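You operate a simulated robot arm through the tools that you are given. There is no shell and no other tool.

You run a simulated robot arm. Do the job below in one go: nothing can be reset, and whatever is moved stays where it is left.

## Task
Top up the drawer named on the refill card to its red band.
Fine: use the box with the same word, spill nothing, put the box back and shut the drawer. Set down upright: what you pick out.

It is judged by the outcome, as a careful person would: the job done as asked, and still so three seconds after it is handed in. It fails if anything else is knocked over, pushed out of place, dropped, spilled or broken.

## Robot
A 7-joint arm with a three-finger gripper on a trunk, on a base that drives. Base frame: it is fixed to the floor where the robot stands at the start and does not move with it; the origin is under the middle of the robot, x ahead of it, y to its left, z up; the surface under the hand at the start is at about z = 0.78. Units: m, degrees, N and s.
With the tool pointing down near the work surface it reaches from about 0.1 to 0.88 m from the robot's upright axis, wherever it stands. Its first joint turns from -166.0 to 166.0 degrees. Places, roughly: nuts drawer [0.6, -0.2, 0.9]; washers drawer [0.6, -0.3, 0.9]. Payload 2.94 kg.
Tool frame: the origin (TCP) lies between the finger pads and is the grasp point; the fingertips stand 0.03 m ahead of it; z points along the fingers, y is the line along which they close. The gripper opens to 0.132 m. The gripper's body begins 0.107 m behind the TCP.
Orientation is told as [roll, pitch, yaw] about the base's x, y, z axes, in that order, counted from this pose: with the fingers straight down and closing along the base's y, the tool's x points along the base's -x, its y along +y and its z along -z.

## Interface
- The arm moves only by the tool arm_command. Its argument "steps" is a list that holds one entry, the list of rows, each a list of 7 numbers: the shift along the tool's x, y, z in m, then the turn, a rotation vector about the tool's x, y, z in degrees, then the closure in counts, from 0 (fully open) to 255 (shut). In form: [[[tx, ty, tz, wx, wy, wz, jaw], ...]]. A call has 1 to 20 rows; each row is the pose to reach, as a shift and turn from the pose commanded when the call began, along the tool's axes at that moment. A row lasts 0.2 s, in which the tool goes at most 0.05 m and 8.6 degrees; a call with a longer step from one row to the next is refused whole, and so is a gripper value outside its range. A pose out of reach is approached as far as the arm can. The call stops where the force on the tool passes 40 N (or 10 N more than at its start, if that is more) or the arm is blocked; 0.2 s more then pass. The fingers move at their own pace and stop on an object; they squeeze with about 20 N. The grip force told is the motor's: it shows also when the fingers shut on nothing. Time passes only in rows, and 0.2 s behind the last, so rows that repeat a pose let the fingers close. It gives the time, the measured TCP pose, the force on the tool (base axes), the opening and the grip force at its end, in the units of the frame above (readings bear some noise), with the torque about the TCP (base axes, N m) and any sound that the robot's microphone picked up.
- Cameras (640 x 400 px; columns grow to the right, rows downward): "scene" is now at [0.0089, 0.1218, 1.7428]; the picture's right is [-0.80, -0.60, 0.00], its down [-0.41, 0.55, -0.72] and it looks along [0.43, -0.58, -0.69] (base axes); focal length 257 px, centre (320, 200). "wrist" rides on the gripper at [0.072, 0.003, -0.144] in the tool frame; the picture's right is [-0.04, 1.00, 0.00], its down [-0.88, -0.04, -0.48] and it looks along [-0.47, -0.02, 0.88] (tool axes); focal length 256 px, centre (320, 200). There is no depth. A picture from a camera that has moved, and an enlarged one, comes with that camera's place and axes in the base frame and with its lens. The place of the scene camera against the robot may be out by one fixed shift of up to 0.018 m in any direction.
- snapshot(camera): a new picture of that camera. It takes no simulated time.
- lift_body(by): slides the trunk up (or, below 0, down) by that many m; the arm and the scene camera ride with it, the base frame stays. It gives what a move gives, with no picture.
- drive_base(legs): drives the robot by 1 to 6 legs, each [ahead, left, turn to the left] in m, m and degrees, along the robot's own axes; the way and the turn of a leg run together, so that a leg with both is an arc; at most 1.5 m and 180 degrees a leg. The arm and the cameras ride along, it lands a little off, and it stops where it bumps. It gives what a move gives.
- turn_head(pan, tilt): turns the head with the scene camera to pan (to the left, within 143 degrees either way) and tilt (down, from -29 to 69), counted from straight ahead of the robot. It gives what a move gives.
- zoom(camera, box): a new picture of the part [left, top, right, bottom] of that camera's present view, enlarged. It takes no simulated time.
- job_done(): hands the job in; it is judged then, once.

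Places have to be worked out from the pictures, the camera data and where the tool is seen. Open the gripper and draw the arm clear of the work before you hand the job in, unless the task says otherwise.

The tools are called after "Call:" by a JSON object that holds its "api" and its "payload". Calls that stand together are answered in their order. arm_command: Moves the arm, as the interface text tells. Its arguments: {"type":"object","properties":{"steps":{"type":"array"}},"required":["steps"]} The other tools are called the same way: lift_body (by) slides the trunk up or down; drive_base (legs) drives the base; turn_head (pan, tilt) turns the head that bears the scene camera; snapshot (camera) takes a picture; zoom (camera, box) takes an enlarged picture of a part of a camera's view; job_done () hands the job in.

At the start:

```text
clock: 0.0
position: [0.3295, -0.382, 1.2081]
tool_rot: [-0.1, 0.0, -0.1]
contact_force: [0.0, -0.4, 0.5]
moment: [0.0, -0.01, 0.0]
opening: 0.1321
gripper_force: 0.0
trunk travel left (down, up): [-0.25, 0.29]
robot x, y, heading: [-0.001, 0.0003, -0.1]
head pan, tilt: [-53.2, 43.8]
```

scene: 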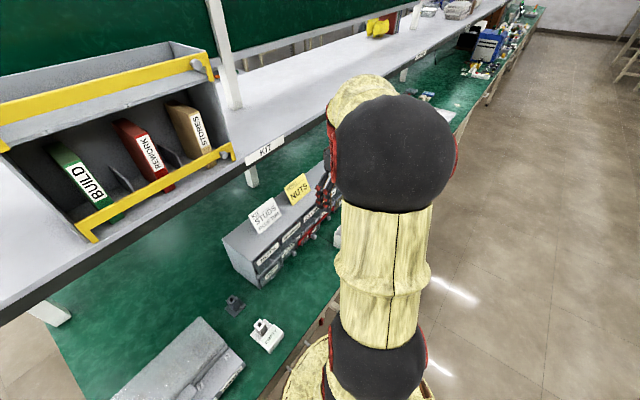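
wrist: 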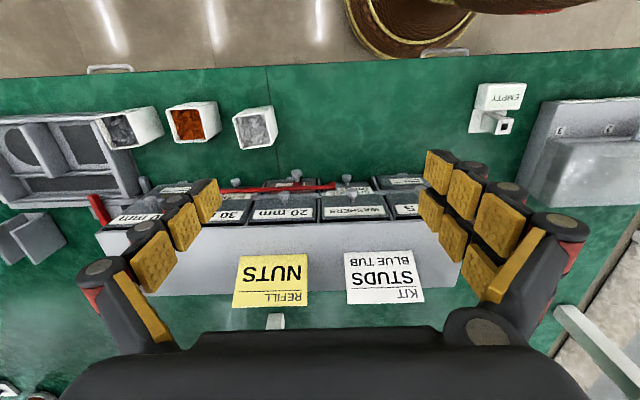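

I start by looking closely: the wrist view shows a yellow refill card "NUTS", a drawer cabinet, and three small open boxes near the front edge. I enlarge the relevant parts.

Call:
{"api": "zoom", "payload": {"camera": "wrist", "box": [80, 80, 300, 220]}}

Call:
{"api": "zoom", "payload": {"camera": "wrist", "box": [220, 160, 440, 310]}}

Call:
{"api": "zoom", "payload": {"camera": "scene", "box": [200, 150, 360, 260]}}

Call:
{"api": "zoom", "payload": {"camera": "wrist", "box": [0, 60, 160, 280]}}

```text
2.86 times, centred on (190, 150) of wrist
camera zoom: at [0.2556, -0.3796, 1.3517], right [0.04, 1.0, 0.0], down [0.88, -0.04, 0.48], along [0.47, -0.02, -0.88], focal length 731 px, centre (691, 343)
```

zoom: 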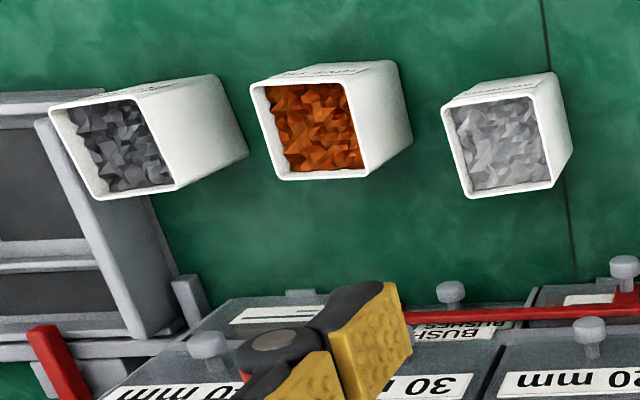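

```text
2.67 times, centred on (330, 235) of wrist
camera zoom: at [0.2556, -0.3796, 1.3517], right [0.04, 1.0, 0.0], down [0.88, -0.04, 0.48], along [0.47, -0.02, -0.88], focal length 683 px, centre (293, 107)
```

zoom: 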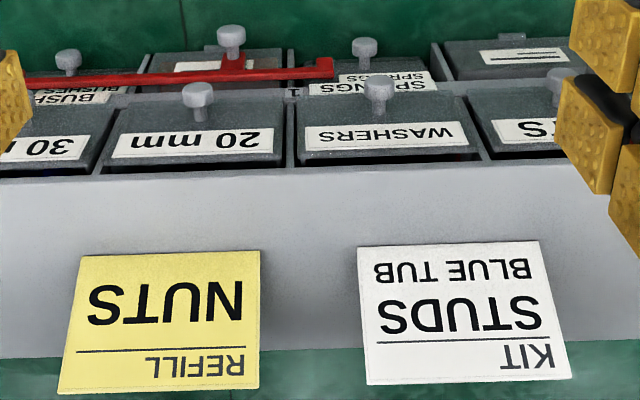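

```text
3.64 times, centred on (280, 205) of scene
camera zoom: at [0.0089, 0.1218, 1.7428], right [-0.8, -0.6, 0.0], down [-0.41, 0.55, -0.72], along [0.43, -0.58, -0.69], focal length 935 px, centre (466, 182)
```

zoom: 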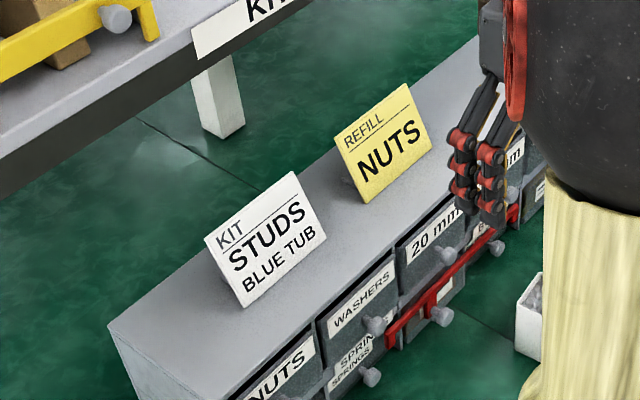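

```text
1.82 times, centred on (80, 170) of wrist
camera zoom: at [0.2556, -0.3796, 1.3517], right [0.04, 1.0, 0.0], down [0.88, -0.04, 0.48], along [0.47, -0.02, -0.88], focal length 465 px, centre (756, 254)
```

zoom: 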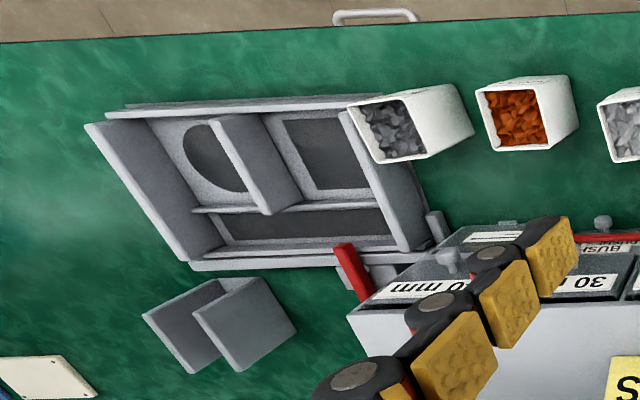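

The card says NUTS; the drawers' fronts face me, with a red bar across some of them. The arm hides the boxes' fronts, so I swing the arm to the left at its present height and look with the head.

Call:
{"api": "arm_command", "payload": {"steps": [[[0, 0.05, 0, 0, 0, 0, 0], [0, 0.1, 0, 0, 0, 0, 0], [0, 0.15, 0, 0, 0, 0, 0], [0, 0.2, 0, 0, 0, 0, 0], [0, 0.25, 0, 0, 0, 0, 0], [0, 0.3, 0, 0, 0, 0, 0], [0, 0.35, 0, 0, 0, 0, 0], [0, 0.4, 0, 0, 0, 0, 0], [0, 0.45, 0, 0, 0, 0, 0]]]}}

Call:
{"api": "turn_head", "payload": {"pan": -60, "tilt": 48}}

Call:
{"api": "snapshot", "payload": {"camera": "scene"}}

Call:
{"api": "snapshot", "payload": {"camera": "wrist"}}

```text
clock: 2.0
position: [0.3287, 0.0678, 1.2078]
tool_rot: [0.0, 0.1, -0.1]
contact_force: [0.3, 0.6, 1.1]
moment: [-0.05, 0.0, 0.02]
opening: 0.132
gripper_force: 0.0
trunk travel left (down, up): [-0.25, 0.29]
robot x, y, heading: [0.0024, 0.0023, -0.2]
head pan, tilt: [-53.2, 43.8]
```

```text
clock: 2.7
position: [0.3298, 0.0668, 1.2078]
tool_rot: [0.1, 0.0, 0.0]
contact_force: [0.5, -0.1, 0.3]
moment: [-0.02, -0.01, 0.01]
opening: 0.1323
gripper_force: 0.0
trunk travel left (down, up): [-0.25, 0.29]
robot x, y, heading: [-0.0026, 0.0042, 0.1]
head pan, tilt: [-60.0, 48.0]
```

```text
taken
camera scene: at [-0.001, 0.1197, 1.7369], right [-0.87, -0.5, 0.0], down [-0.37, 0.64, -0.67], along [0.33, -0.58, -0.74], focal length 257 px, centre (320, 200)
```

scene: 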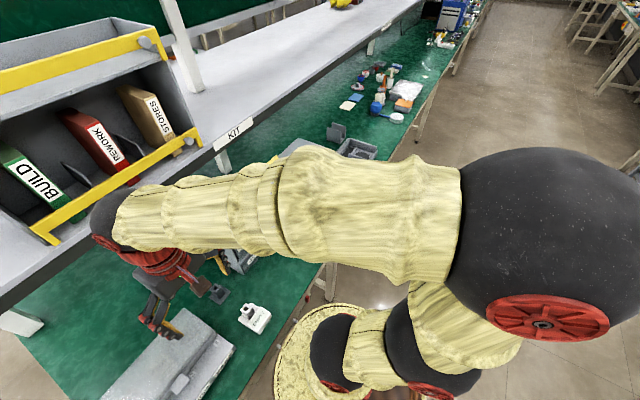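

```text
taken
camera wrist: at [0.2557, 0.0693, 1.3515], right [0.04, 1.0, 0.0], down [0.88, -0.04, 0.48], along [0.47, -0.02, -0.88], focal length 256 px, centre (320, 200)
```

wrist: 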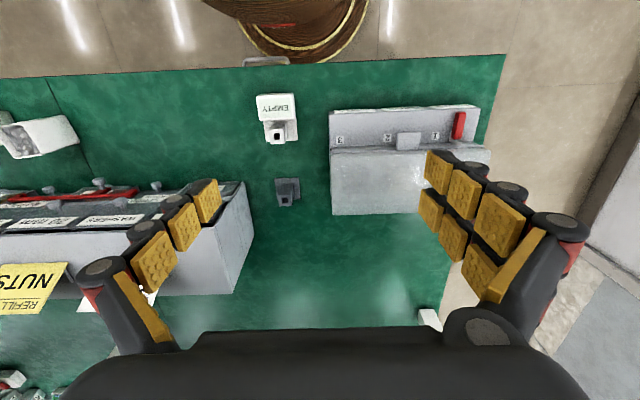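

The arm's upper links block the head view more, so I'll use the wrist camera instead. I move the hand back over to the right, lower and nearer, tilted so that the camera looks forward at the boxes and drawer fronts.

Call:
{"api": "arm_command", "payload": {"steps": [[[0.008, -0.044, 0.0, 0, 0, 0, 0], [0.016, -0.088, 0.0, 0, 0, 0, 0], [0.024, -0.132, 0, 0, 0, 0, 0], [0.032, -0.176, 0, 0, -2, 0, 0], [0.04, -0.22, 0, 0, -5, 0, 0], [0.048, -0.264, 0.01, 0, -8, 0, 0], [0.056, -0.308, 0.02, 0, -11, 0, 0], [0.064, -0.352, 0.035, 0, -14, 0, 0], [0.072, -0.396, 0.05, 0, -17, 0, 0], [0.08, -0.44, 0.07, 0, -20, 0, 0], [0.088, -0.48, 0.09, 0, -23, 0, 0], [0.096, -0.52, 0.11, 0, -26, 0, 0], [0.104, -0.56, 0.13, 0, -29, 0, 0], [0.11, -0.6, 0.15, 0, -32, 0, 0], [0.11, -0.617, 0.18, 0, -35, 0, 0]]]}}

Call:
{"api": "snapshot", "payload": {"camera": "wrist"}}

Call:
{"api": "snapshot", "payload": {"camera": "scene"}}

```text
clock: 5.9
position: [0.2159, -0.5526, 1.0288]
tool_rot: [0.0, -35.1, 0.0]
contact_force: [-0.2, -1.0, 0.7]
moment: [0.01, 0.04, 0.03]
opening: 0.132
gripper_force: 0.2
trunk travel left (down, up): [-0.25, 0.29]
robot x, y, heading: [-0.0004, -0.004, 0.1]
head pan, tilt: [-60.0, 48.0]
```

```text
taken
camera wrist: at [0.0742, -0.5487, 1.1039], right [0.04, 1.0, 0.03], down [0.45, -0.04, 0.89], along [0.89, -0.02, -0.45], focal length 256 px, centre (320, 200)
```

wrist: 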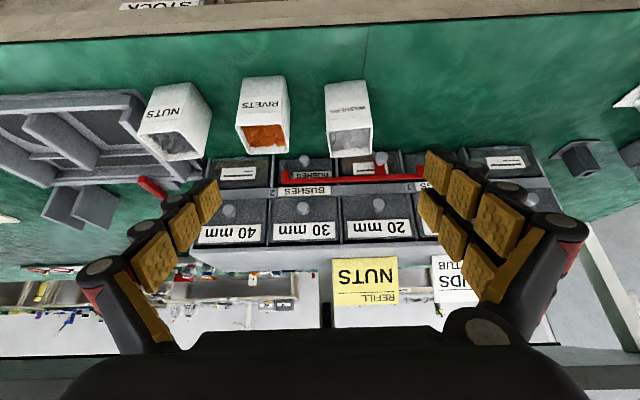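

```text
taken
camera scene: at [-0.0012, 0.1185, 1.737], right [-0.87, -0.5, 0.0], down [-0.37, 0.64, -0.67], along [0.33, -0.58, -0.74], focal length 257 px, centre (320, 200)
```

scene: 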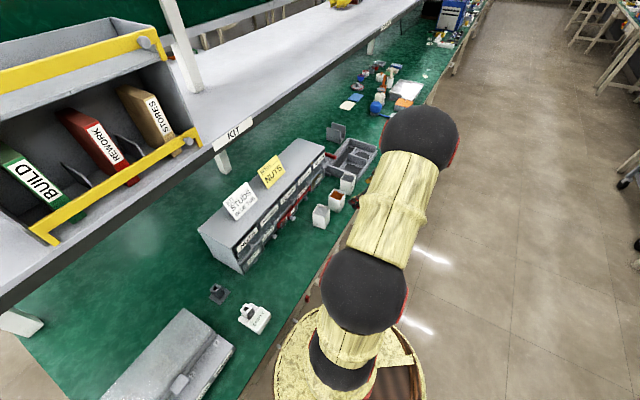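

Both views are now clear: boxes read NUTS, RIVETS, and a third. I enlarge the boxes, the drawer fronts, the red bar and the table-edge labels.

Call:
{"api": "zoom", "payload": {"camera": "wrist", "box": [120, 60, 280, 170]}}

Call:
{"api": "zoom", "payload": {"camera": "wrist", "box": [260, 60, 440, 250]}}

Call:
{"api": "zoom", "payload": {"camera": "scene", "box": [190, 130, 390, 280]}}

Call:
{"api": "zoom", "payload": {"camera": "scene", "box": [240, 170, 360, 250]}}

Call:
{"api": "zoom", "payload": {"camera": "wrist", "box": [0, 0, 320, 80]}}

Call:
{"api": "zoom", "payload": {"camera": "scene", "box": [90, 270, 290, 400]}}

```text
3.64 times, centred on (200, 115) of wrist
camera zoom: at [0.0742, -0.5487, 1.1039], right [0.04, 1.0, 0.03], down [0.45, -0.04, 0.89], along [0.89, -0.02, -0.45], focal length 931 px, centre (756, 509)
```

zoom: 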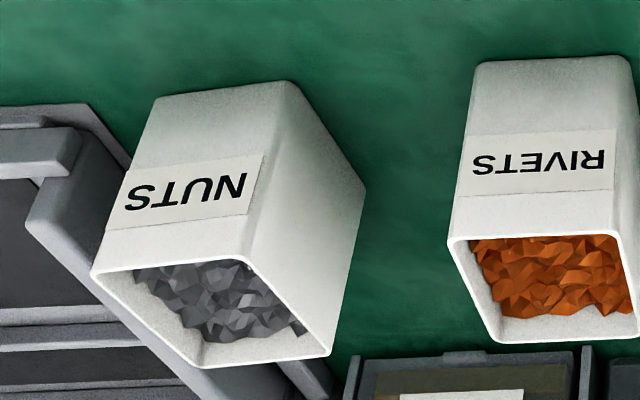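

```text
2.11 times, centred on (350, 155) of wrist
camera zoom: at [0.0742, -0.5487, 1.1039], right [0.04, 1.0, 0.03], down [0.45, -0.04, 0.89], along [0.89, -0.02, -0.45], focal length 539 px, centre (257, 295)
```

zoom: 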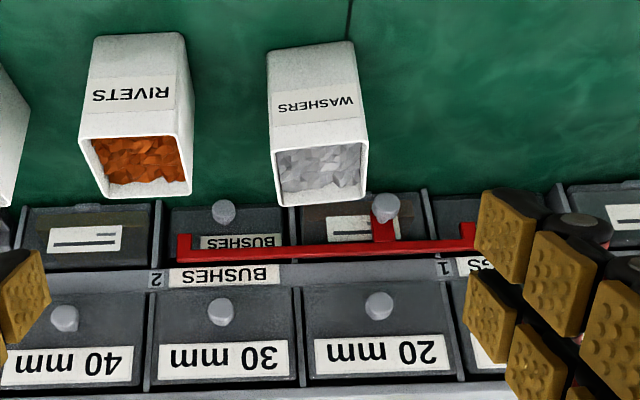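

```text
2.67 times, centred on (290, 205) of scene
camera zoom: at [-0.0012, 0.1185, 1.737], right [-0.87, -0.5, 0.0], down [-0.37, 0.64, -0.67], along [0.33, -0.58, -0.74], focal length 686 px, centre (400, 187)
```

zoom: 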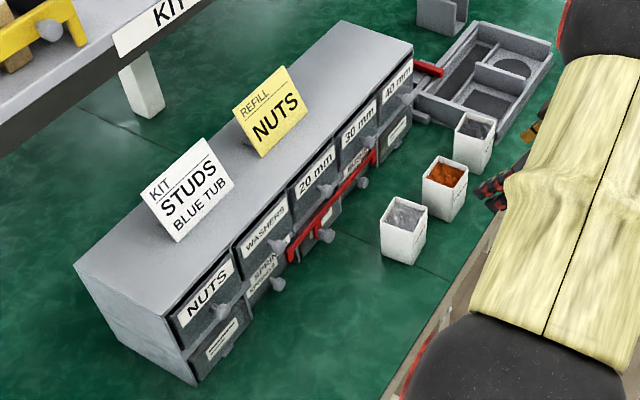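

```text
5.00 times, centred on (300, 210) of scene
camera zoom: at [-0.0012, 0.1185, 1.737], right [-0.87, -0.5, 0.0], down [-0.37, 0.64, -0.67], along [0.33, -0.58, -0.74], focal length 1286 px, centre (420, 150)
```

zoom: 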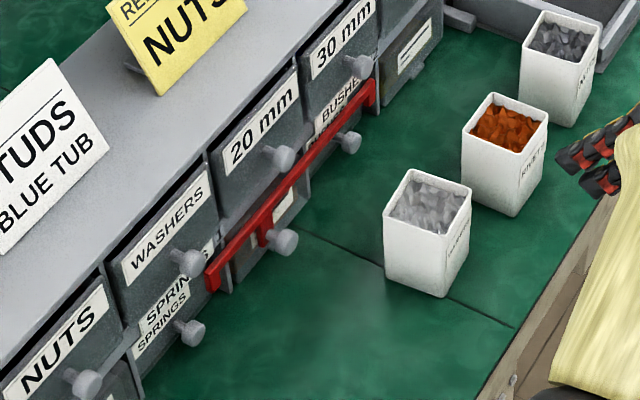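

```text
2.00 times, centred on (160, 40) of wrist
camera zoom: at [0.0742, -0.5487, 1.1039], right [0.04, 1.0, 0.03], down [0.45, -0.04, 0.89], along [0.89, -0.02, -0.45], focal length 512 px, centre (640, 520)
```

zoom: 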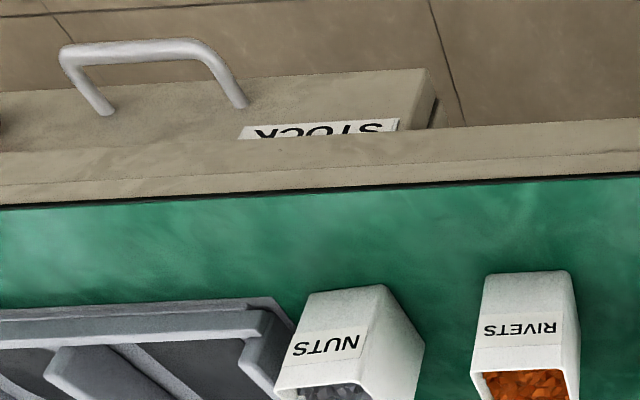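

```text
3.08 times, centred on (190, 335) of scene
camera zoom: at [-0.0012, 0.1185, 1.737], right [-0.87, -0.5, 0.0], down [-0.37, 0.64, -0.67], along [0.33, -0.58, -0.74], focal length 791 px, centre (720, -215)
```

zoom: 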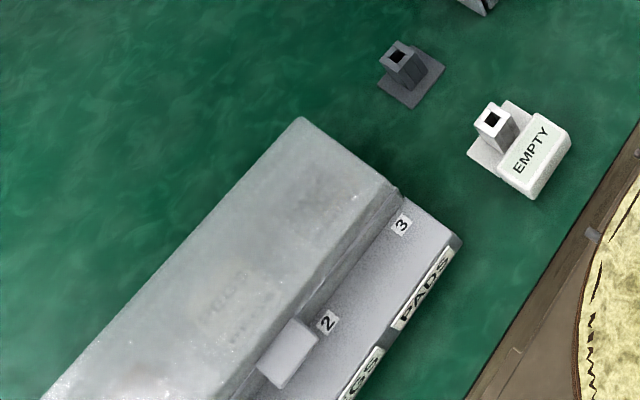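

The NUTS box is the right-hand one (about x 0.35, y −0.75) beside a grey tray; the NUTS drawer is the top-left one (about y −0.2), and the red bar ends at about y −0.33, clear of it. I move the hand in front of that drawer for a closer look.

Call:
{"api": "arm_command", "payload": {"steps": [[[-0.0132, 0.0413, -0.0014, 0, 0, 0, 0], [-0.0264, 0.0825, -0.0029, 0, 0, 0, 0], [-0.0396, 0.1238, -0.0043, 0, 0, 0, 0], [-0.0529, 0.165, -0.0057, 0, 0, 0, 0], [-0.0661, 0.2063, -0.0071, 0, 0, 0, 0], [-0.0793, 0.2475, -0.0086, 0, 0, 0, 0], [-0.0925, 0.2888, -0.01, 0, 0, 0, 0], [-0.1057, 0.33, -0.0114, 0, 0, 0, 0]]]}}

Call:
{"api": "snapshot", "payload": {"camera": "wrist"}}

Call:
{"api": "zoom", "payload": {"camera": "wrist", "box": [200, 60, 440, 210]}}

```text
clock: 7.7
position: [0.28, -0.2139, 1.0296]
tool_rot: [12.1, -29.1, -8.2]
contact_force: [-0.2, -0.3, 0.6]
moment: [0.04, -0.02, 0.03]
opening: 0.1321
gripper_force: 0.0
trunk travel left (down, up): [-0.25, 0.29]
robot x, y, heading: [-0.0007, 0.0008, -0.0]
head pan, tilt: [-60.0, 48.0]
stopped in row 8: the arm was blocked; the commanded pose is now the measured one
```

```text
taken
camera wrist: at [0.1448, -0.2231, 1.1175], right [0.08, 0.98, 0.2], down [0.52, -0.21, 0.83], along [0.85, 0.04, -0.52], focal length 256 px, centre (320, 200)
```

wrist: 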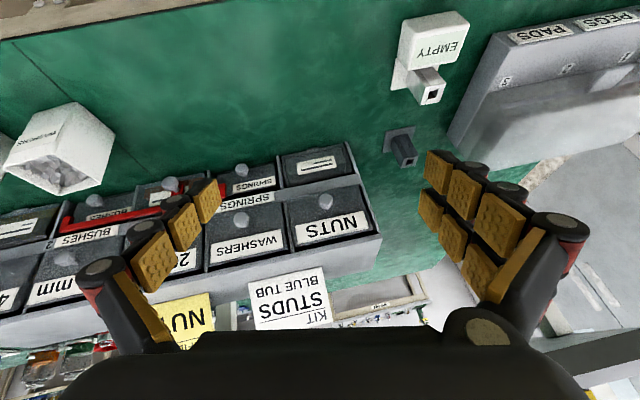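

```text
2.67 times, centred on (320, 135) of wrist
camera zoom: at [0.1448, -0.2231, 1.1175], right [0.08, 0.98, 0.2], down [0.52, -0.21, 0.83], along [0.85, 0.04, -0.52], focal length 683 px, centre (320, 373)
```

zoom: 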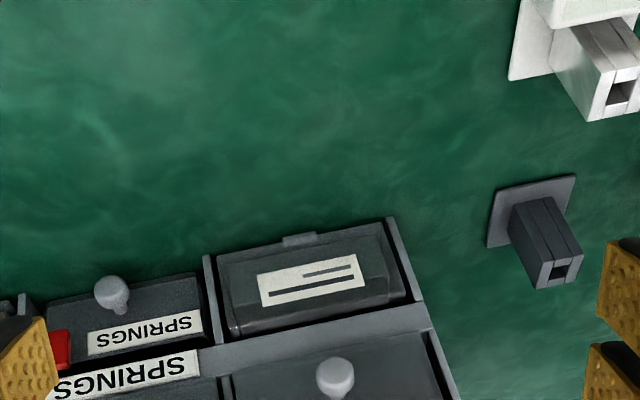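

The arm is cramped close to the trunk (blocked, tilted a bit). The NUTS knob triangulates to about (0.445, −0.20, 0.93); I back the base off a bit and shift it right so drawer and box are both in comfortable reach.

Call:
{"api": "drive_base", "payload": {"legs": [[-0.2, 0, 0], [0, -0.3, 0]]}}

Call:
{"api": "snapshot", "payload": {"camera": "scene"}}

Call:
{"api": "snapshot", "payload": {"camera": "wrist"}}

```text
clock: 10.9
position: [0.0822, -0.5178, 1.0315]
tool_rot: [11.9, -29.2, -8.1]
contact_force: [0.2, -0.5, 0.6]
moment: [0.01, 0.01, 0.01]
opening: 0.1319
gripper_force: 0.1
trunk travel left (down, up): [-0.25, 0.29]
robot x, y, heading: [-0.1962, -0.3007, 0.1]
head pan, tilt: [-60.0, 48.0]
```

```text
taken
camera scene: at [-0.199, -0.1838, 1.7369], right [-0.87, -0.5, 0.0], down [-0.37, 0.64, -0.67], along [0.33, -0.58, -0.74], focal length 257 px, centre (320, 200)
```

scene: 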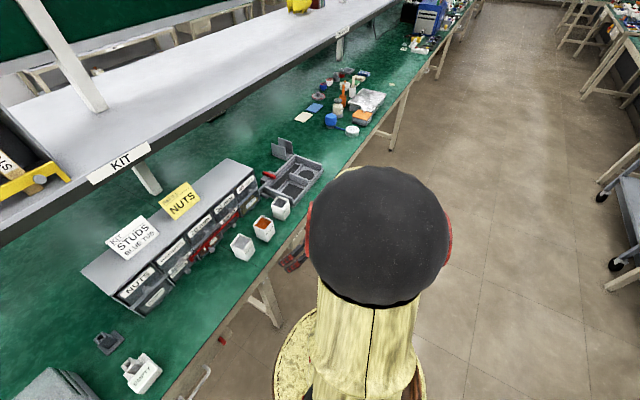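

```text
taken
camera wrist: at [-0.053, -0.5254, 1.1179], right [0.08, 0.98, 0.2], down [0.52, -0.21, 0.83], along [0.85, 0.04, -0.52], focal length 256 px, centre (320, 200)
```

wrist: 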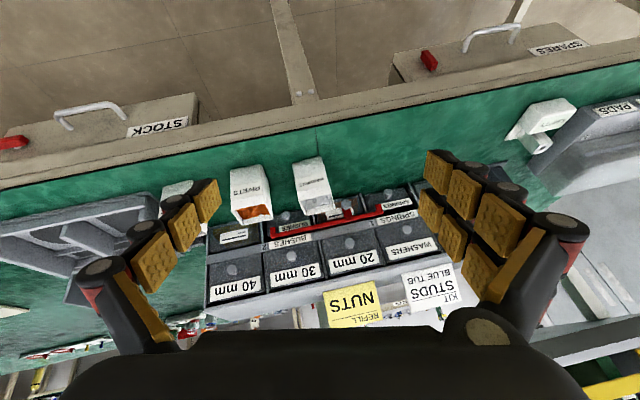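

The base has shifted as asked. Now I straighten the tool to point down and bring it over in front of the NUTS drawer, and turn the head to look forward at the cabinet.

Call:
{"api": "arm_command", "payload": {"steps": [[[-0.0225, 0.0332, 0.014, 0.957, 2.985, -0.486, 0], [-0.0451, 0.0664, 0.028, 1.914, 5.97, -0.972, 0], [-0.0676, 0.0996, 0.0421, 2.871, 8.955, -1.458, 0], [-0.0902, 0.1328, 0.0561, 3.828, 11.94, -1.944, 0], [-0.1127, 0.166, 0.0701, 4.785, 14.925, -2.43, 0], [-0.1352, 0.1992, 0.0841, 5.742, 17.91, -2.916, 0], [-0.1578, 0.2324, 0.0981, 6.699, 20.895, -3.402, 0], [-0.1803, 0.2656, 0.1122, 7.656, 23.88, -3.888, 0], [-0.2029, 0.2988, 0.1262, 8.613, 26.865, -4.374, 0], [-0.2254, 0.332, 0.1402, 9.57, 29.85, -4.86, 0]]]}}

Call:
{"api": "turn_head", "payload": {"pan": -20, "tilt": 50}}

Call:
{"api": "snapshot", "payload": {"camera": "scene"}}

Call:
{"api": "snapshot", "payload": {"camera": "wrist"}}

Call:
{"api": "zoom", "payload": {"camera": "wrist", "box": [240, 130, 440, 255]}}

```text
clock: 11.6
position: [0.1144, -0.4859, 1.0301]
tool_rot: [10.0, -21.6, -13.7]
contact_force: [2.3, 1.4, 0.2]
moment: [-0.12, 0.09, -0.02]
opening: 0.1317
gripper_force: 0.1
trunk travel left (down, up): [-0.25, 0.29]
robot x, y, heading: [-0.1975, -0.3035, 0.0]
head pan, tilt: [-60.0, 48.0]
stopped in row 3: the arm was blocked; the commanded pose is now the measured one
```

```text
clock: 12.7
position: [0.1123, -0.484, 1.0262]
tool_rot: [10.3, -21.2, -13.7]
contact_force: [-0.3, -0.2, -1.0]
moment: [0.02, 0.02, 0.0]
opening: 0.1319
gripper_force: 0.2
trunk travel left (down, up): [-0.25, 0.29]
robot x, y, heading: [-0.1982, -0.3018, 0.1]
head pan, tilt: [-20.0, 50.0]
```

```text
taken
camera scene: at [-0.1659, -0.1417, 1.7342], right [-0.34, -0.94, 0.0], down [-0.72, 0.26, -0.64], along [0.6, -0.22, -0.77], focal length 257 px, centre (320, 200)
```

scene: 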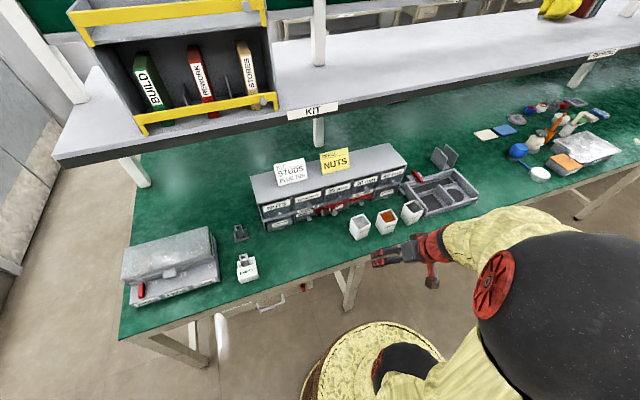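

```text
taken
camera wrist: at [-0.009, -0.4792, 1.1311], right [0.21, 0.96, 0.18], down [0.6, -0.27, 0.75], along [0.77, -0.05, -0.64], focal length 256 px, centre (320, 200)
```

wrist: 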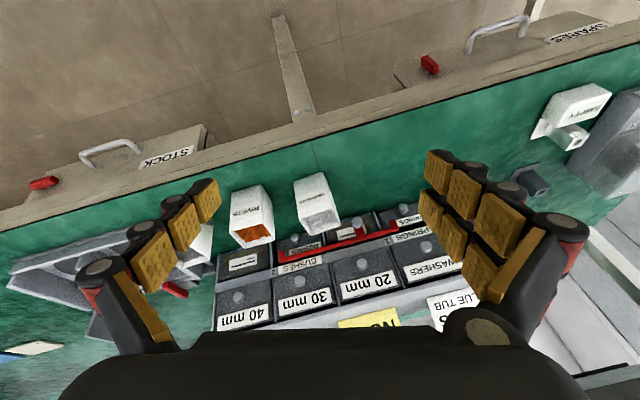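

```text
3.20 times, centred on (340, 192) of wrist
camera zoom: at [-0.009, -0.4792, 1.1311], right [0.21, 0.96, 0.18], down [0.6, -0.27, 0.75], along [0.77, -0.05, -0.64], focal length 819 px, centre (256, 224)
```

zoom: 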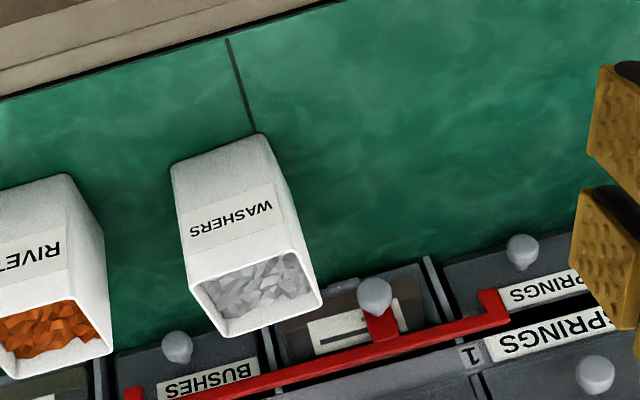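

The arm was blocked again because it is folded close to its limits. I first translate away from the trunk and up without turning, to regain a comfortable pose.

Call:
{"api": "arm_command", "payload": {"steps": [[[-0.0374, 0.009, -0.0054, 0, 0, 0, 0], [-0.0748, 0.018, -0.0108, 0, 0, 0, 0], [-0.1122, 0.027, -0.0162, 0, 0, 0, 0], [-0.1496, 0.036, -0.0215, 0, 0, 0, 0], [-0.187, 0.045, -0.0269, 0, 0, 0, 0], [-0.2244, 0.054, -0.0323, 0, 0, 0, 0]]]}}

Call:
{"api": "snapshot", "payload": {"camera": "scene"}}

```text
clock: 14.1
position: [0.2953, -0.5236, 1.1459]
tool_rot: [10.3, -21.1, -18.7]
contact_force: [0.4, 0.8, 0.3]
moment: [-0.02, -0.03, -0.02]
opening: 0.132
gripper_force: 0.1
trunk travel left (down, up): [-0.25, 0.29]
robot x, y, heading: [-0.1975, -0.3032, 0.3]
head pan, tilt: [-20.0, 50.0]
```

```text
taken
camera scene: at [-0.1653, -0.1416, 1.7342], right [-0.34, -0.94, 0.0], down [-0.72, 0.26, -0.64], along [0.6, -0.22, -0.77], focal length 257 px, centre (320, 200)
```

scene: 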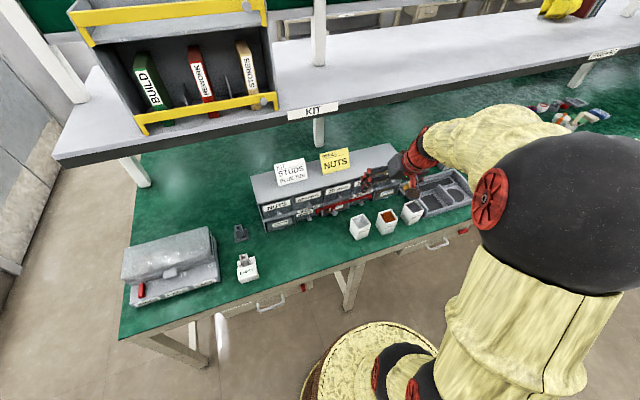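

The hand is at (0.30, −0.52, 1.15), still tilted. Now I rotate it to point straight down while moving left and slightly up.

Call:
{"api": "arm_command", "payload": {"steps": [[[-0.0045, 0.039, -0.003, 1.5, 4.45, -2.3, 0], [-0.009, 0.078, -0.006, 3.0, 8.9, -4.6, 0], [-0.0135, 0.118, -0.009, 4.6, 13.35, -7, 0], [-0.018, 0.157, -0.0115, 6.1, 17.8, -9.3, 0], [-0.0223, 0.196, -0.0144, 7.6, 22.25, -11.6, 0], [-0.0223, 0.196, -0.0144, 7.6, 22.25, -11.6, 0], [-0.0223, 0.196, -0.0144, 7.6, 22.25, -11.6, 0]]]}}

Call:
{"api": "snapshot", "payload": {"camera": "scene"}}

Call:
{"api": "snapshot", "payload": {"camera": "wrist"}}

```text
clock: 15.7
position: [0.3586, -0.3456, 1.1988]
tool_rot: [0.0, 0.0, -4.8]
contact_force: [-0.7, -0.3, -0.5]
moment: [-0.01, -0.04, -0.01]
opening: 0.132
gripper_force: 0.1
trunk travel left (down, up): [-0.25, 0.29]
robot x, y, heading: [-0.1967, -0.3044, 0.1]
head pan, tilt: [-20.0, 50.0]
```

```text
taken
camera scene: at [-0.1659, -0.1417, 1.7342], right [-0.34, -0.94, 0.0], down [-0.72, 0.26, -0.64], along [0.6, -0.22, -0.77], focal length 257 px, centre (320, 200)
```

scene: 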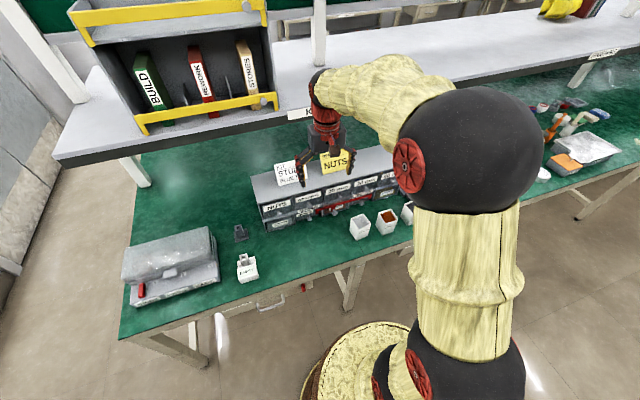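

```text
taken
camera wrist: at [0.2854, -0.3363, 1.3415], right [0.13, 0.99, 0.0], down [0.87, -0.11, 0.48], along [0.47, -0.06, -0.88], focal length 256 px, centre (320, 200)
```

wrist: 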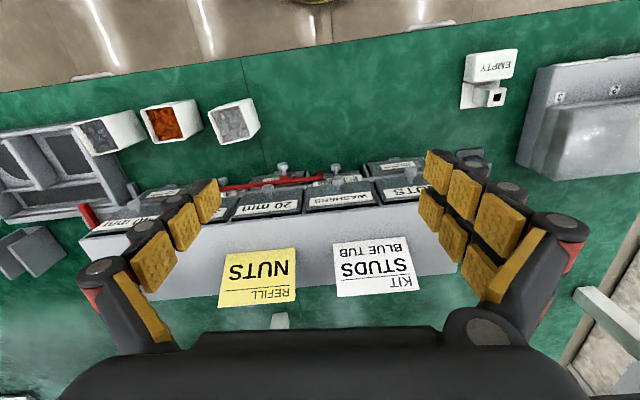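

The hand is now down-pointing but about 4.5 cm right of command and 5° yawed. I make a small left move to see whether that offset persists.

Call:
{"api": "arm_command", "payload": {"steps": [[[0, 0.03, 0, 0, 0, 0, 0], [0, 0.06, 0, 0, 0, 0, 0], [0, 0.06, 0, 0, 0, 0, 0], [0, 0.06, 0, 0, 0, 0, 0]]]}}

```text
clock: 16.7
position: [0.3639, -0.2842, 1.1999]
tool_rot: [0.0, 0.0, -4.8]
contact_force: [-0.3, 0.4, -0.3]
moment: [0.0, 0.06, -0.01]
opening: 0.1321
gripper_force: 0.0
trunk travel left (down, up): [-0.25, 0.29]
robot x, y, heading: [-0.1994, -0.3061, 0.1]
head pan, tilt: [-20.0, 50.0]
```

The offset was just in my assumed reference: the measured pose is the commanded one. I correct the yaw and move to in front of and above the NUTS drawer knob for a close look.

Call:
{"api": "arm_command", "payload": {"steps": [[[-0.0096, 0.0289, 0.0333, 0, 0, -1.6, 0], [-0.0192, 0.0578, 0.0667, 0, 0, -3.2, 0], [-0.0288, 0.0867, 0.1, 0, 0, -4.8, 0], [-0.0288, 0.0867, 0.1, 0, 0, -4.8, 0]]]}}

Call:
{"api": "snapshot", "payload": {"camera": "wrist"}}

Call:
{"api": "snapshot", "payload": {"camera": "scene"}}

```text
clock: 17.7
position: [0.4011, -0.2015, 1.1003]
tool_rot: [0.0, 0.0, 0.0]
contact_force: [-0.4, 1.3, -0.2]
moment: [-0.04, 0.06, 0.02]
opening: 0.1321
gripper_force: 0.0
trunk travel left (down, up): [-0.25, 0.29]
robot x, y, heading: [-0.1991, -0.305, -0.1]
head pan, tilt: [-20.0, 50.0]
```

```text
taken
camera wrist: at [0.3275, -0.1976, 1.2428], right [0.04, 1.0, 0.0], down [0.88, -0.04, 0.48], along [0.47, -0.02, -0.88], focal length 256 px, centre (320, 200)
```

wrist: 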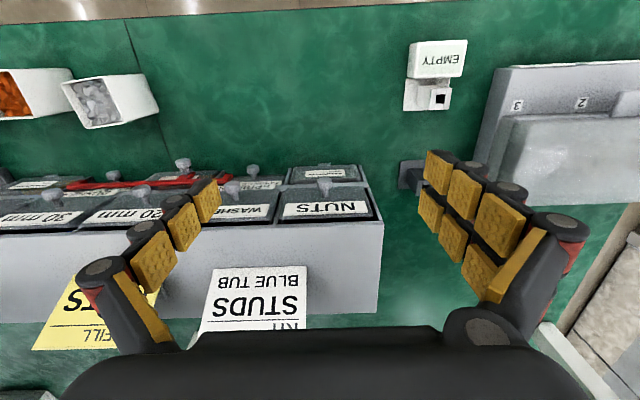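

```text
taken
camera scene: at [-0.1655, -0.1411, 1.7342], right [-0.34, -0.94, 0.0], down [-0.72, 0.26, -0.64], along [0.6, -0.22, -0.77], focal length 257 px, centre (320, 200)
```

scene: 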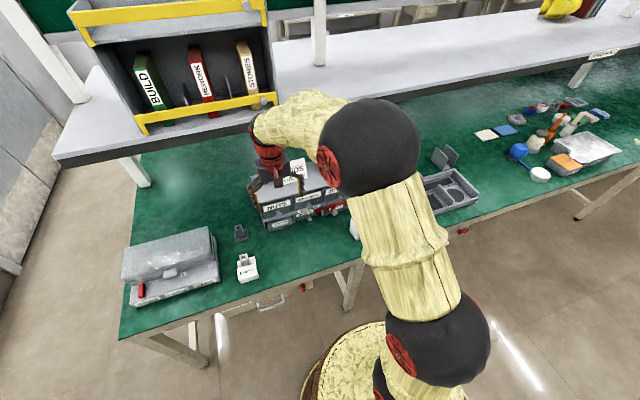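

Call:
{"api": "zoom", "payload": {"camera": "wrist", "box": [230, 140, 410, 250]}}

```text
3.56 times, centred on (320, 195) of wrist
camera zoom: at [0.3275, -0.1976, 1.2428], right [0.04, 1.0, 0.0], down [0.88, -0.04, 0.48], along [0.47, -0.02, -0.88], focal length 910 px, centre (320, 218)
```

zoom: 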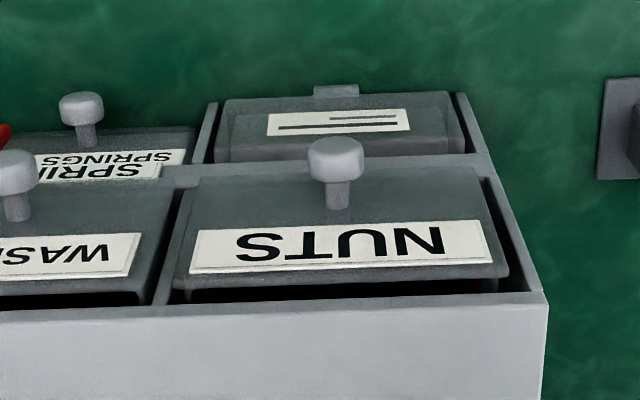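

The NUTS knob is a mushroom head at about (0.472, −0.198, 0.92), with the drawer face near x 0.498. I half close the fingers and move to just above the knob, then check alignment before descending.

Call:
{"api": "arm_command", "payload": {"steps": [[[-0.03, 0.002, 0.03, 0, 0, 0, 120], [-0.064, 0.003, 0.05, 0, 0, 0, 120], [-0.064, 0.003, 0.09, 0, 0, 0, 120], [-0.064, 0.003, 0.09, 0, 0, 0, 120], [-0.064, 0.003, 0.09, 0, 0, 0, 120]]]}}

Call:
{"api": "snapshot", "payload": {"camera": "wrist"}}

```text
clock: 18.9
position: [0.4633, -0.1993, 1.0093]
tool_rot: [-0.1, 0.0, 0.0]
contact_force: [-0.3, -0.7, 0.7]
moment: [0.02, -0.07, 0.0]
opening: 0.0696
gripper_force: 0.2
trunk travel left (down, up): [-0.25, 0.29]
robot x, y, heading: [-0.1978, -0.3003, -0.1]
head pan, tilt: [-20.0, 50.0]
```

```text
taken
camera wrist: at [0.3904, -0.196, 1.1525], right [0.04, 1.0, 0.0], down [0.88, -0.04, 0.48], along [0.48, -0.02, -0.88], focal length 256 px, centre (320, 200)
```

wrist: 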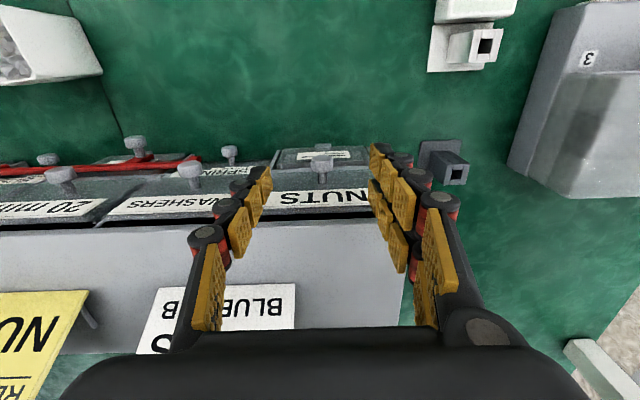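

The knob refines to (0.475, −0.198, 0.917), centred between the fingers. I descend and close on the knob head.

Call:
{"api": "arm_command", "payload": {"steps": [[[-0.009, 0, 0.025, 0, 0, 0, 120], [-0.009, 0, 0.05, 0, 0, 0, 120], [-0.009, 0, 0.075, 0, 0, 0, 120], [-0.009, 0, 0.092, 0, 0, 0, 120], [-0.009, 0, 0.092, 0, 0, 0, 255], [-0.009, 0, 0.092, 0, 0, 0, 255], [-0.009, 0, 0.092, 0, 0, 0, 255], [-0.009, 0, 0.092, 0, 0, 0, 255], [-0.009, 0, 0.092, 0, 0, 0, 255]]]}}

Call:
{"api": "snapshot", "payload": {"camera": "wrist"}}

```text
clock: 20.9
position: [0.4715, -0.1973, 0.9158]
tool_rot: [-0.1, 0.0, -0.1]
contact_force: [-0.1, 2.9, -1.3]
moment: [-0.02, -0.01, 0.13]
opening: 0.0187
gripper_force: 28.9
trunk travel left (down, up): [-0.25, 0.29]
robot x, y, heading: [-0.1958, -0.3031, -0.2]
head pan, tilt: [-20.0, 50.0]
```

```text
taken
camera wrist: at [0.3995, -0.1947, 1.0588], right [0.04, 1.0, 0.0], down [0.88, -0.04, 0.48], along [0.47, -0.02, -0.88], focal length 256 px, centre (320, 200)
```

wrist: 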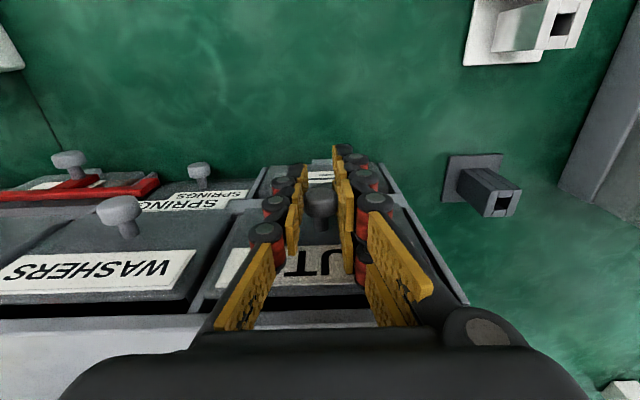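

The fingers have the knob (opening 0.0187, force 29). I pull straight back slowly by 6 cm and check.

Call:
{"api": "arm_command", "payload": {"steps": [[[0.01, 0, 0, 0, 0, 0, 255], [0.02, 0, 0, 0, 0, 0, 255], [0.03, 0, 0, 0, 0, 0, 255], [0.04, 0, 0, 0, 0, 0, 255], [0.05, 0, 0, 0, 0, 0, 255], [0.06, 0, 0, 0, 0, 0, 255]]]}}

Call:
{"api": "snapshot", "payload": {"camera": "wrist"}}

```text
clock: 22.3
position: [0.412, -0.1977, 0.9159]
tool_rot: [0.0, 0.1, -0.1]
contact_force: [-0.7, 6.1, -16.7]
moment: [-0.01, -0.29, 0.35]
opening: 0.0182
gripper_force: 43.6
trunk travel left (down, up): [-0.25, 0.29]
robot x, y, heading: [-0.1975, -0.303, -0.1]
head pan, tilt: [-20.0, 50.0]
```

```text
taken
camera wrist: at [0.3399, -0.1946, 1.0591], right [0.04, 1.0, 0.0], down [0.88, -0.04, 0.47], along [0.47, -0.02, -0.88], focal length 256 px, centre (320, 200)
```

wrist: 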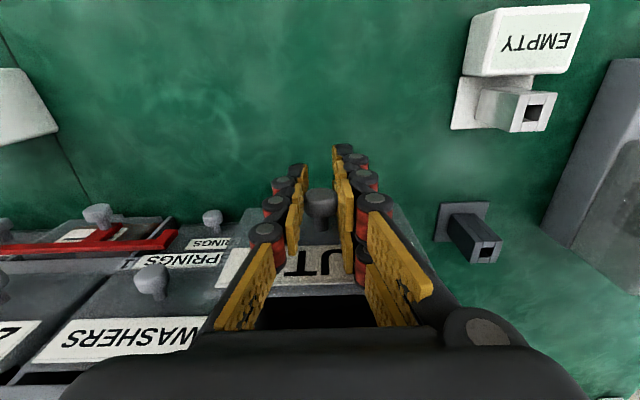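

The drawer is coming (hand 6 cm back), with a 17 N downward load as the drawer hangs slightly. I pull a further 4 cm while easing the hand down by a couple of millimetres to let it rest on its runners.

Call:
{"api": "arm_command", "payload": {"steps": [[[0.0, 0, 0.001, 0, 0, 0, 255], [0.01, 0, 0.002, 0, 0, 0, 255], [0.02, 0, 0.002, 0, 0, 0, 255], [0.03, 0, 0.002, 0, 0, 0, 255], [0.04, 0, 0.002, 0, 0, 0, 255]]]}}

Call:
{"api": "snapshot", "payload": {"camera": "wrist"}}

Call:
{"api": "zoom", "payload": {"camera": "scene", "box": [220, 130, 380, 250]}}

```text
clock: 23.5
position: [0.3724, -0.197, 0.9164]
tool_rot: [0.0, -0.1, -0.1]
contact_force: [-1.4, 17.0, -5.7]
moment: [-0.03, 0.19, 0.18]
opening: 0.0186
gripper_force: 43.4
trunk travel left (down, up): [-0.25, 0.29]
robot x, y, heading: [-0.1981, -0.3014, -0.1]
head pan, tilt: [-20.0, 50.0]
```

```text
taken
camera wrist: at [0.2993, -0.1947, 1.0589], right [0.04, 1.0, 0.0], down [0.88, -0.04, 0.48], along [0.48, -0.02, -0.88], focal length 256 px, centre (320, 200)
```

wrist: 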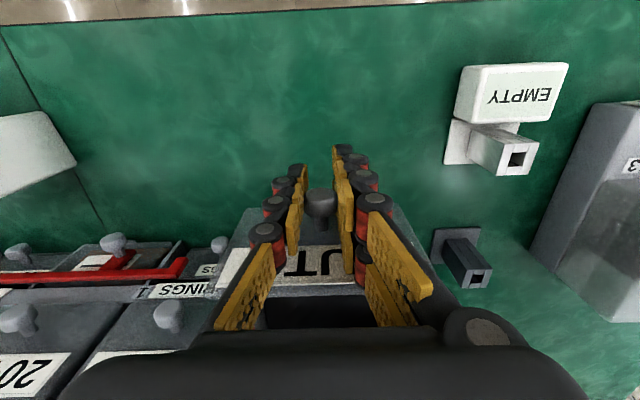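

```text
3.33 times, centred on (300, 190) of scene
camera zoom: at [-0.1652, -0.1394, 1.734], right [-0.34, -0.94, 0.0], down [-0.72, 0.26, -0.64], along [0.6, -0.22, -0.77], focal length 857 px, centre (387, 233)
```

zoom: 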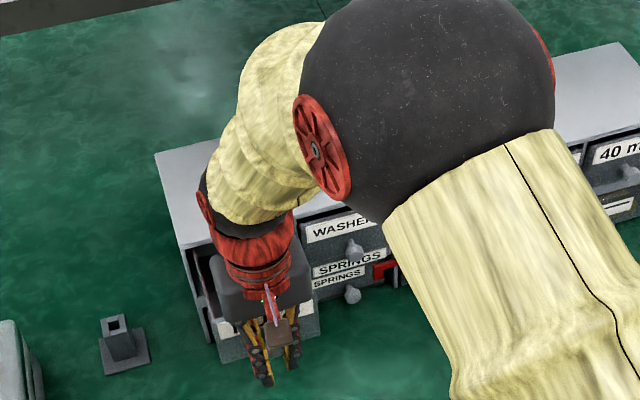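

The drawer is out about 10 cm. I release the knob, rise straight up, and look inside.

Call:
{"api": "arm_command", "payload": {"steps": [[[0, 0, 0, 0, 0, 0, 130], [0, 0, 0, 0, 0, 0, 130], [0, 0, 0, 0, 0, 0, 130], [0, 0, 0, 0, 0, 0, 130], [0, 0, -0.03, 0, 0, 0, 130], [0, 0, -0.07, 0, 0, 0, 130], [0, 0, -0.12, 0, 0, 0, 130], [0, 0, -0.17, 0, 0, 0, 130], [0, 0, -0.22, 0, 0, 0, 130], [0, 0, -0.22, 0, 0, 0, 130]]]}}

Call:
{"api": "snapshot", "payload": {"camera": "wrist"}}

Call:
{"api": "snapshot", "payload": {"camera": "scene"}}

```text
clock: 25.7
position: [0.3742, -0.1979, 1.1384]
tool_rot: [0.0, 0.1, 0.0]
contact_force: [0.3, -1.1, -1.1]
moment: [-0.03, -0.04, 0.0]
opening: 0.0647
gripper_force: 0.1
trunk travel left (down, up): [-0.25, 0.29]
robot x, y, heading: [-0.1977, -0.3022, -0.2]
head pan, tilt: [-20.0, 50.0]
```

```text
taken
camera wrist: at [0.3022, -0.1952, 1.2808], right [0.04, 1.0, 0.0], down [0.88, -0.04, 0.47], along [0.47, -0.02, -0.88], focal length 256 px, centre (320, 200)
```

wrist: 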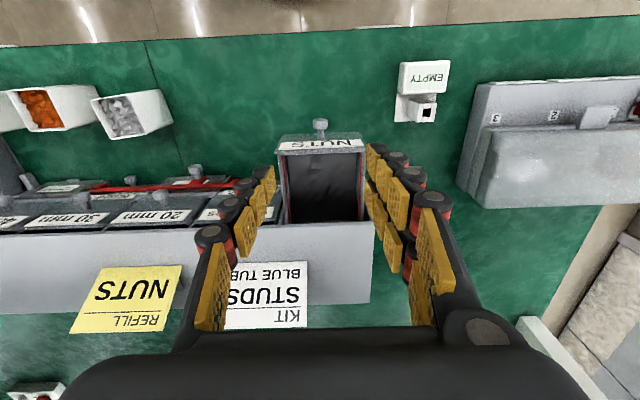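

```text
taken
camera scene: at [-0.1657, -0.1414, 1.7341], right [-0.34, -0.94, 0.0], down [-0.72, 0.26, -0.64], along [0.6, -0.22, -0.77], focal length 257 px, centre (320, 200)
```

scene: 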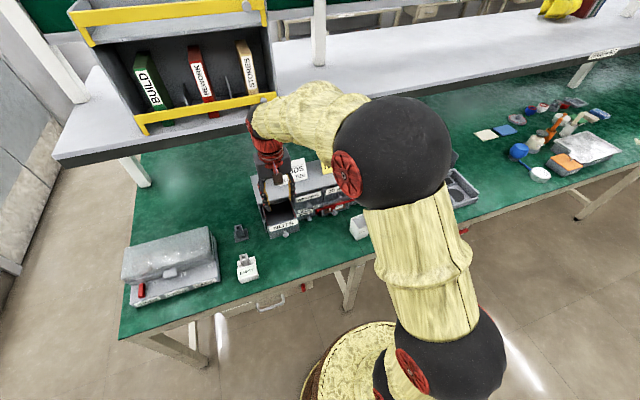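

Call:
{"api": "zoom", "payload": {"camera": "wrist", "box": [260, 110, 390, 240]}}

Call:
{"api": "zoom", "payload": {"camera": "scene", "box": [240, 180, 320, 250]}}

```text
3.08 times, centred on (325, 175) of wrist
camera zoom: at [0.3022, -0.1952, 1.2808], right [0.04, 1.0, 0.0], down [0.88, -0.04, 0.47], along [0.47, -0.02, -0.88], focal length 788 px, centre (305, 277)
```

zoom: 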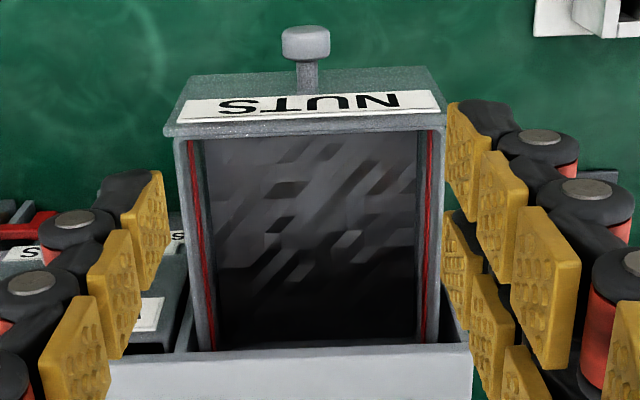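

```text
5.71 times, centred on (280, 215) of scene
camera zoom: at [-0.1657, -0.1414, 1.7341], right [-0.34, -0.94, 0.0], down [-0.72, 0.26, -0.64], along [0.6, -0.22, -0.77], focal length 1469 px, centre (549, 114)
```

zoom: 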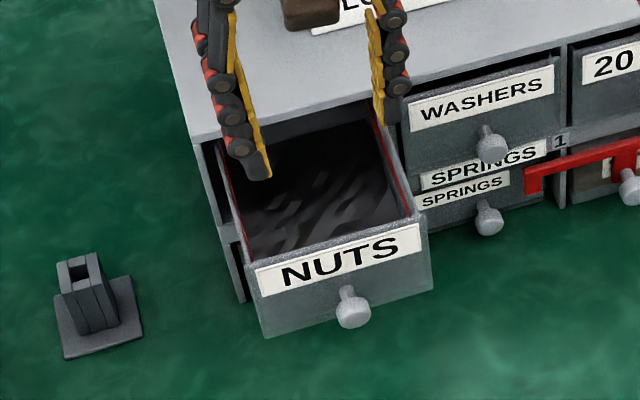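

The inner side walls carry a thin red band near the top, and the nuts inside lie well below it. Now I go to the NUTS box: rise, move right and turn the hand −90° in yaw so the fingers close along x (camera on the left side, up when pouring).

Call:
{"api": "arm_command", "payload": {"steps": [[[0.006, -0.03, -0.02, 0, 0, 7.5, 130], [0.012, -0.06, -0.04, 0, 0, 15, 130], [0.018, -0.09, -0.06, 0, 0, 22.5, 60], [0.025, -0.12, -0.062, 0, 0, 30, 0], [0.031, -0.15, -0.062, 0, 0, 37.5, 0], [0.037, -0.18, -0.062, 0, 0, 45, 0], [0.043, -0.21, -0.062, 0, 0, 52.5, 0], [0.049, -0.24, -0.062, 0, 0, 60, 0], [0.055, -0.27, -0.062, 0, 0, 67.5, 0], [0.061, -0.3, -0.062, 0, 0, 75, 0], [0.067, -0.33, -0.062, 0, 0, 82.5, 0], [0.074, -0.352, -0.062, 0, 0, 90, 0], [0.074, -0.352, -0.062, 0, 0, 90, 0]]]}}

Call:
{"api": "snapshot", "payload": {"camera": "wrist"}}

Call:
{"api": "snapshot", "payload": {"camera": "scene"}}

```text
clock: 28.5
position: [0.298, -0.5505, 1.1966]
tool_rot: [0.0, 0.0, -90.1]
contact_force: [-1.1, -0.6, 0.1]
moment: [0.03, 0.0, -0.04]
opening: 0.1322
gripper_force: 0.0
trunk travel left (down, up): [-0.25, 0.29]
robot x, y, heading: [-0.1965, -0.3041, 0.1]
head pan, tilt: [-20.0, 50.0]
```

```text
taken
camera wrist: at [0.3007, -0.4789, 1.3404], right [1.0, -0.04, 0.0], down [-0.04, -0.88, 0.48], along [-0.02, -0.47, -0.88], focal length 256 px, centre (320, 200)
```

wrist: 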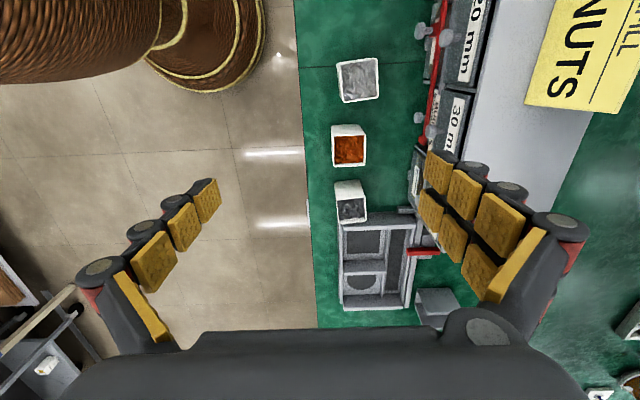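

```text
taken
camera scene: at [-0.1658, -0.1417, 1.7342], right [-0.34, -0.94, 0.0], down [-0.72, 0.26, -0.64], along [0.6, -0.22, -0.77], focal length 257 px, centre (320, 200)
```

scene: 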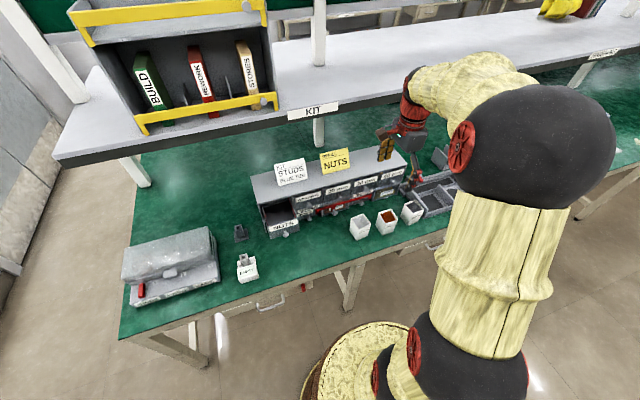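

Call:
{"api": "zoom", "payload": {"camera": "wrist", "box": [300, 110, 420, 240]}}

Call:
{"api": "zoom", "payload": {"camera": "scene", "box": [330, 160, 470, 260]}}

```text
3.08 times, centred on (360, 175) of wrist
camera zoom: at [0.3007, -0.4789, 1.3404], right [1.0, -0.04, 0.0], down [-0.04, -0.88, 0.48], along [-0.02, -0.47, -0.88], focal length 788 px, centre (197, 277)
```

zoom: 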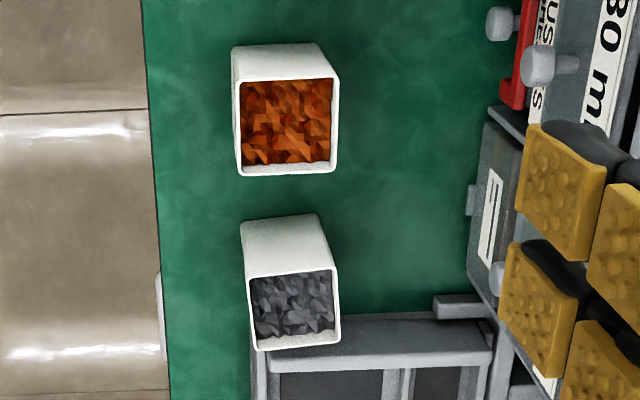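

```text
4.00 times, centred on (400, 210) of scene
camera zoom: at [-0.1658, -0.1417, 1.7342], right [-0.34, -0.94, 0.0], down [-0.72, 0.26, -0.64], along [0.6, -0.22, -0.77], focal length 1028 px, centre (0, 160)
```

zoom: 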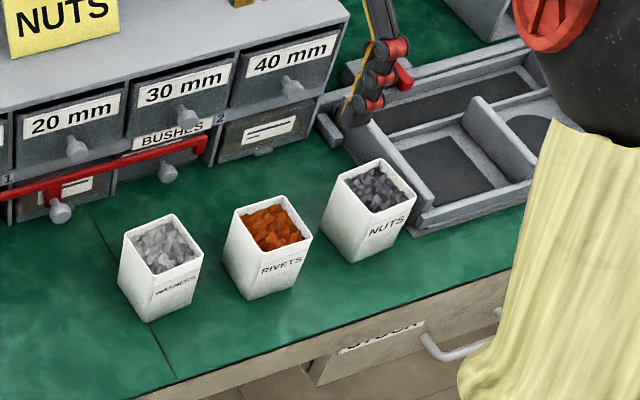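

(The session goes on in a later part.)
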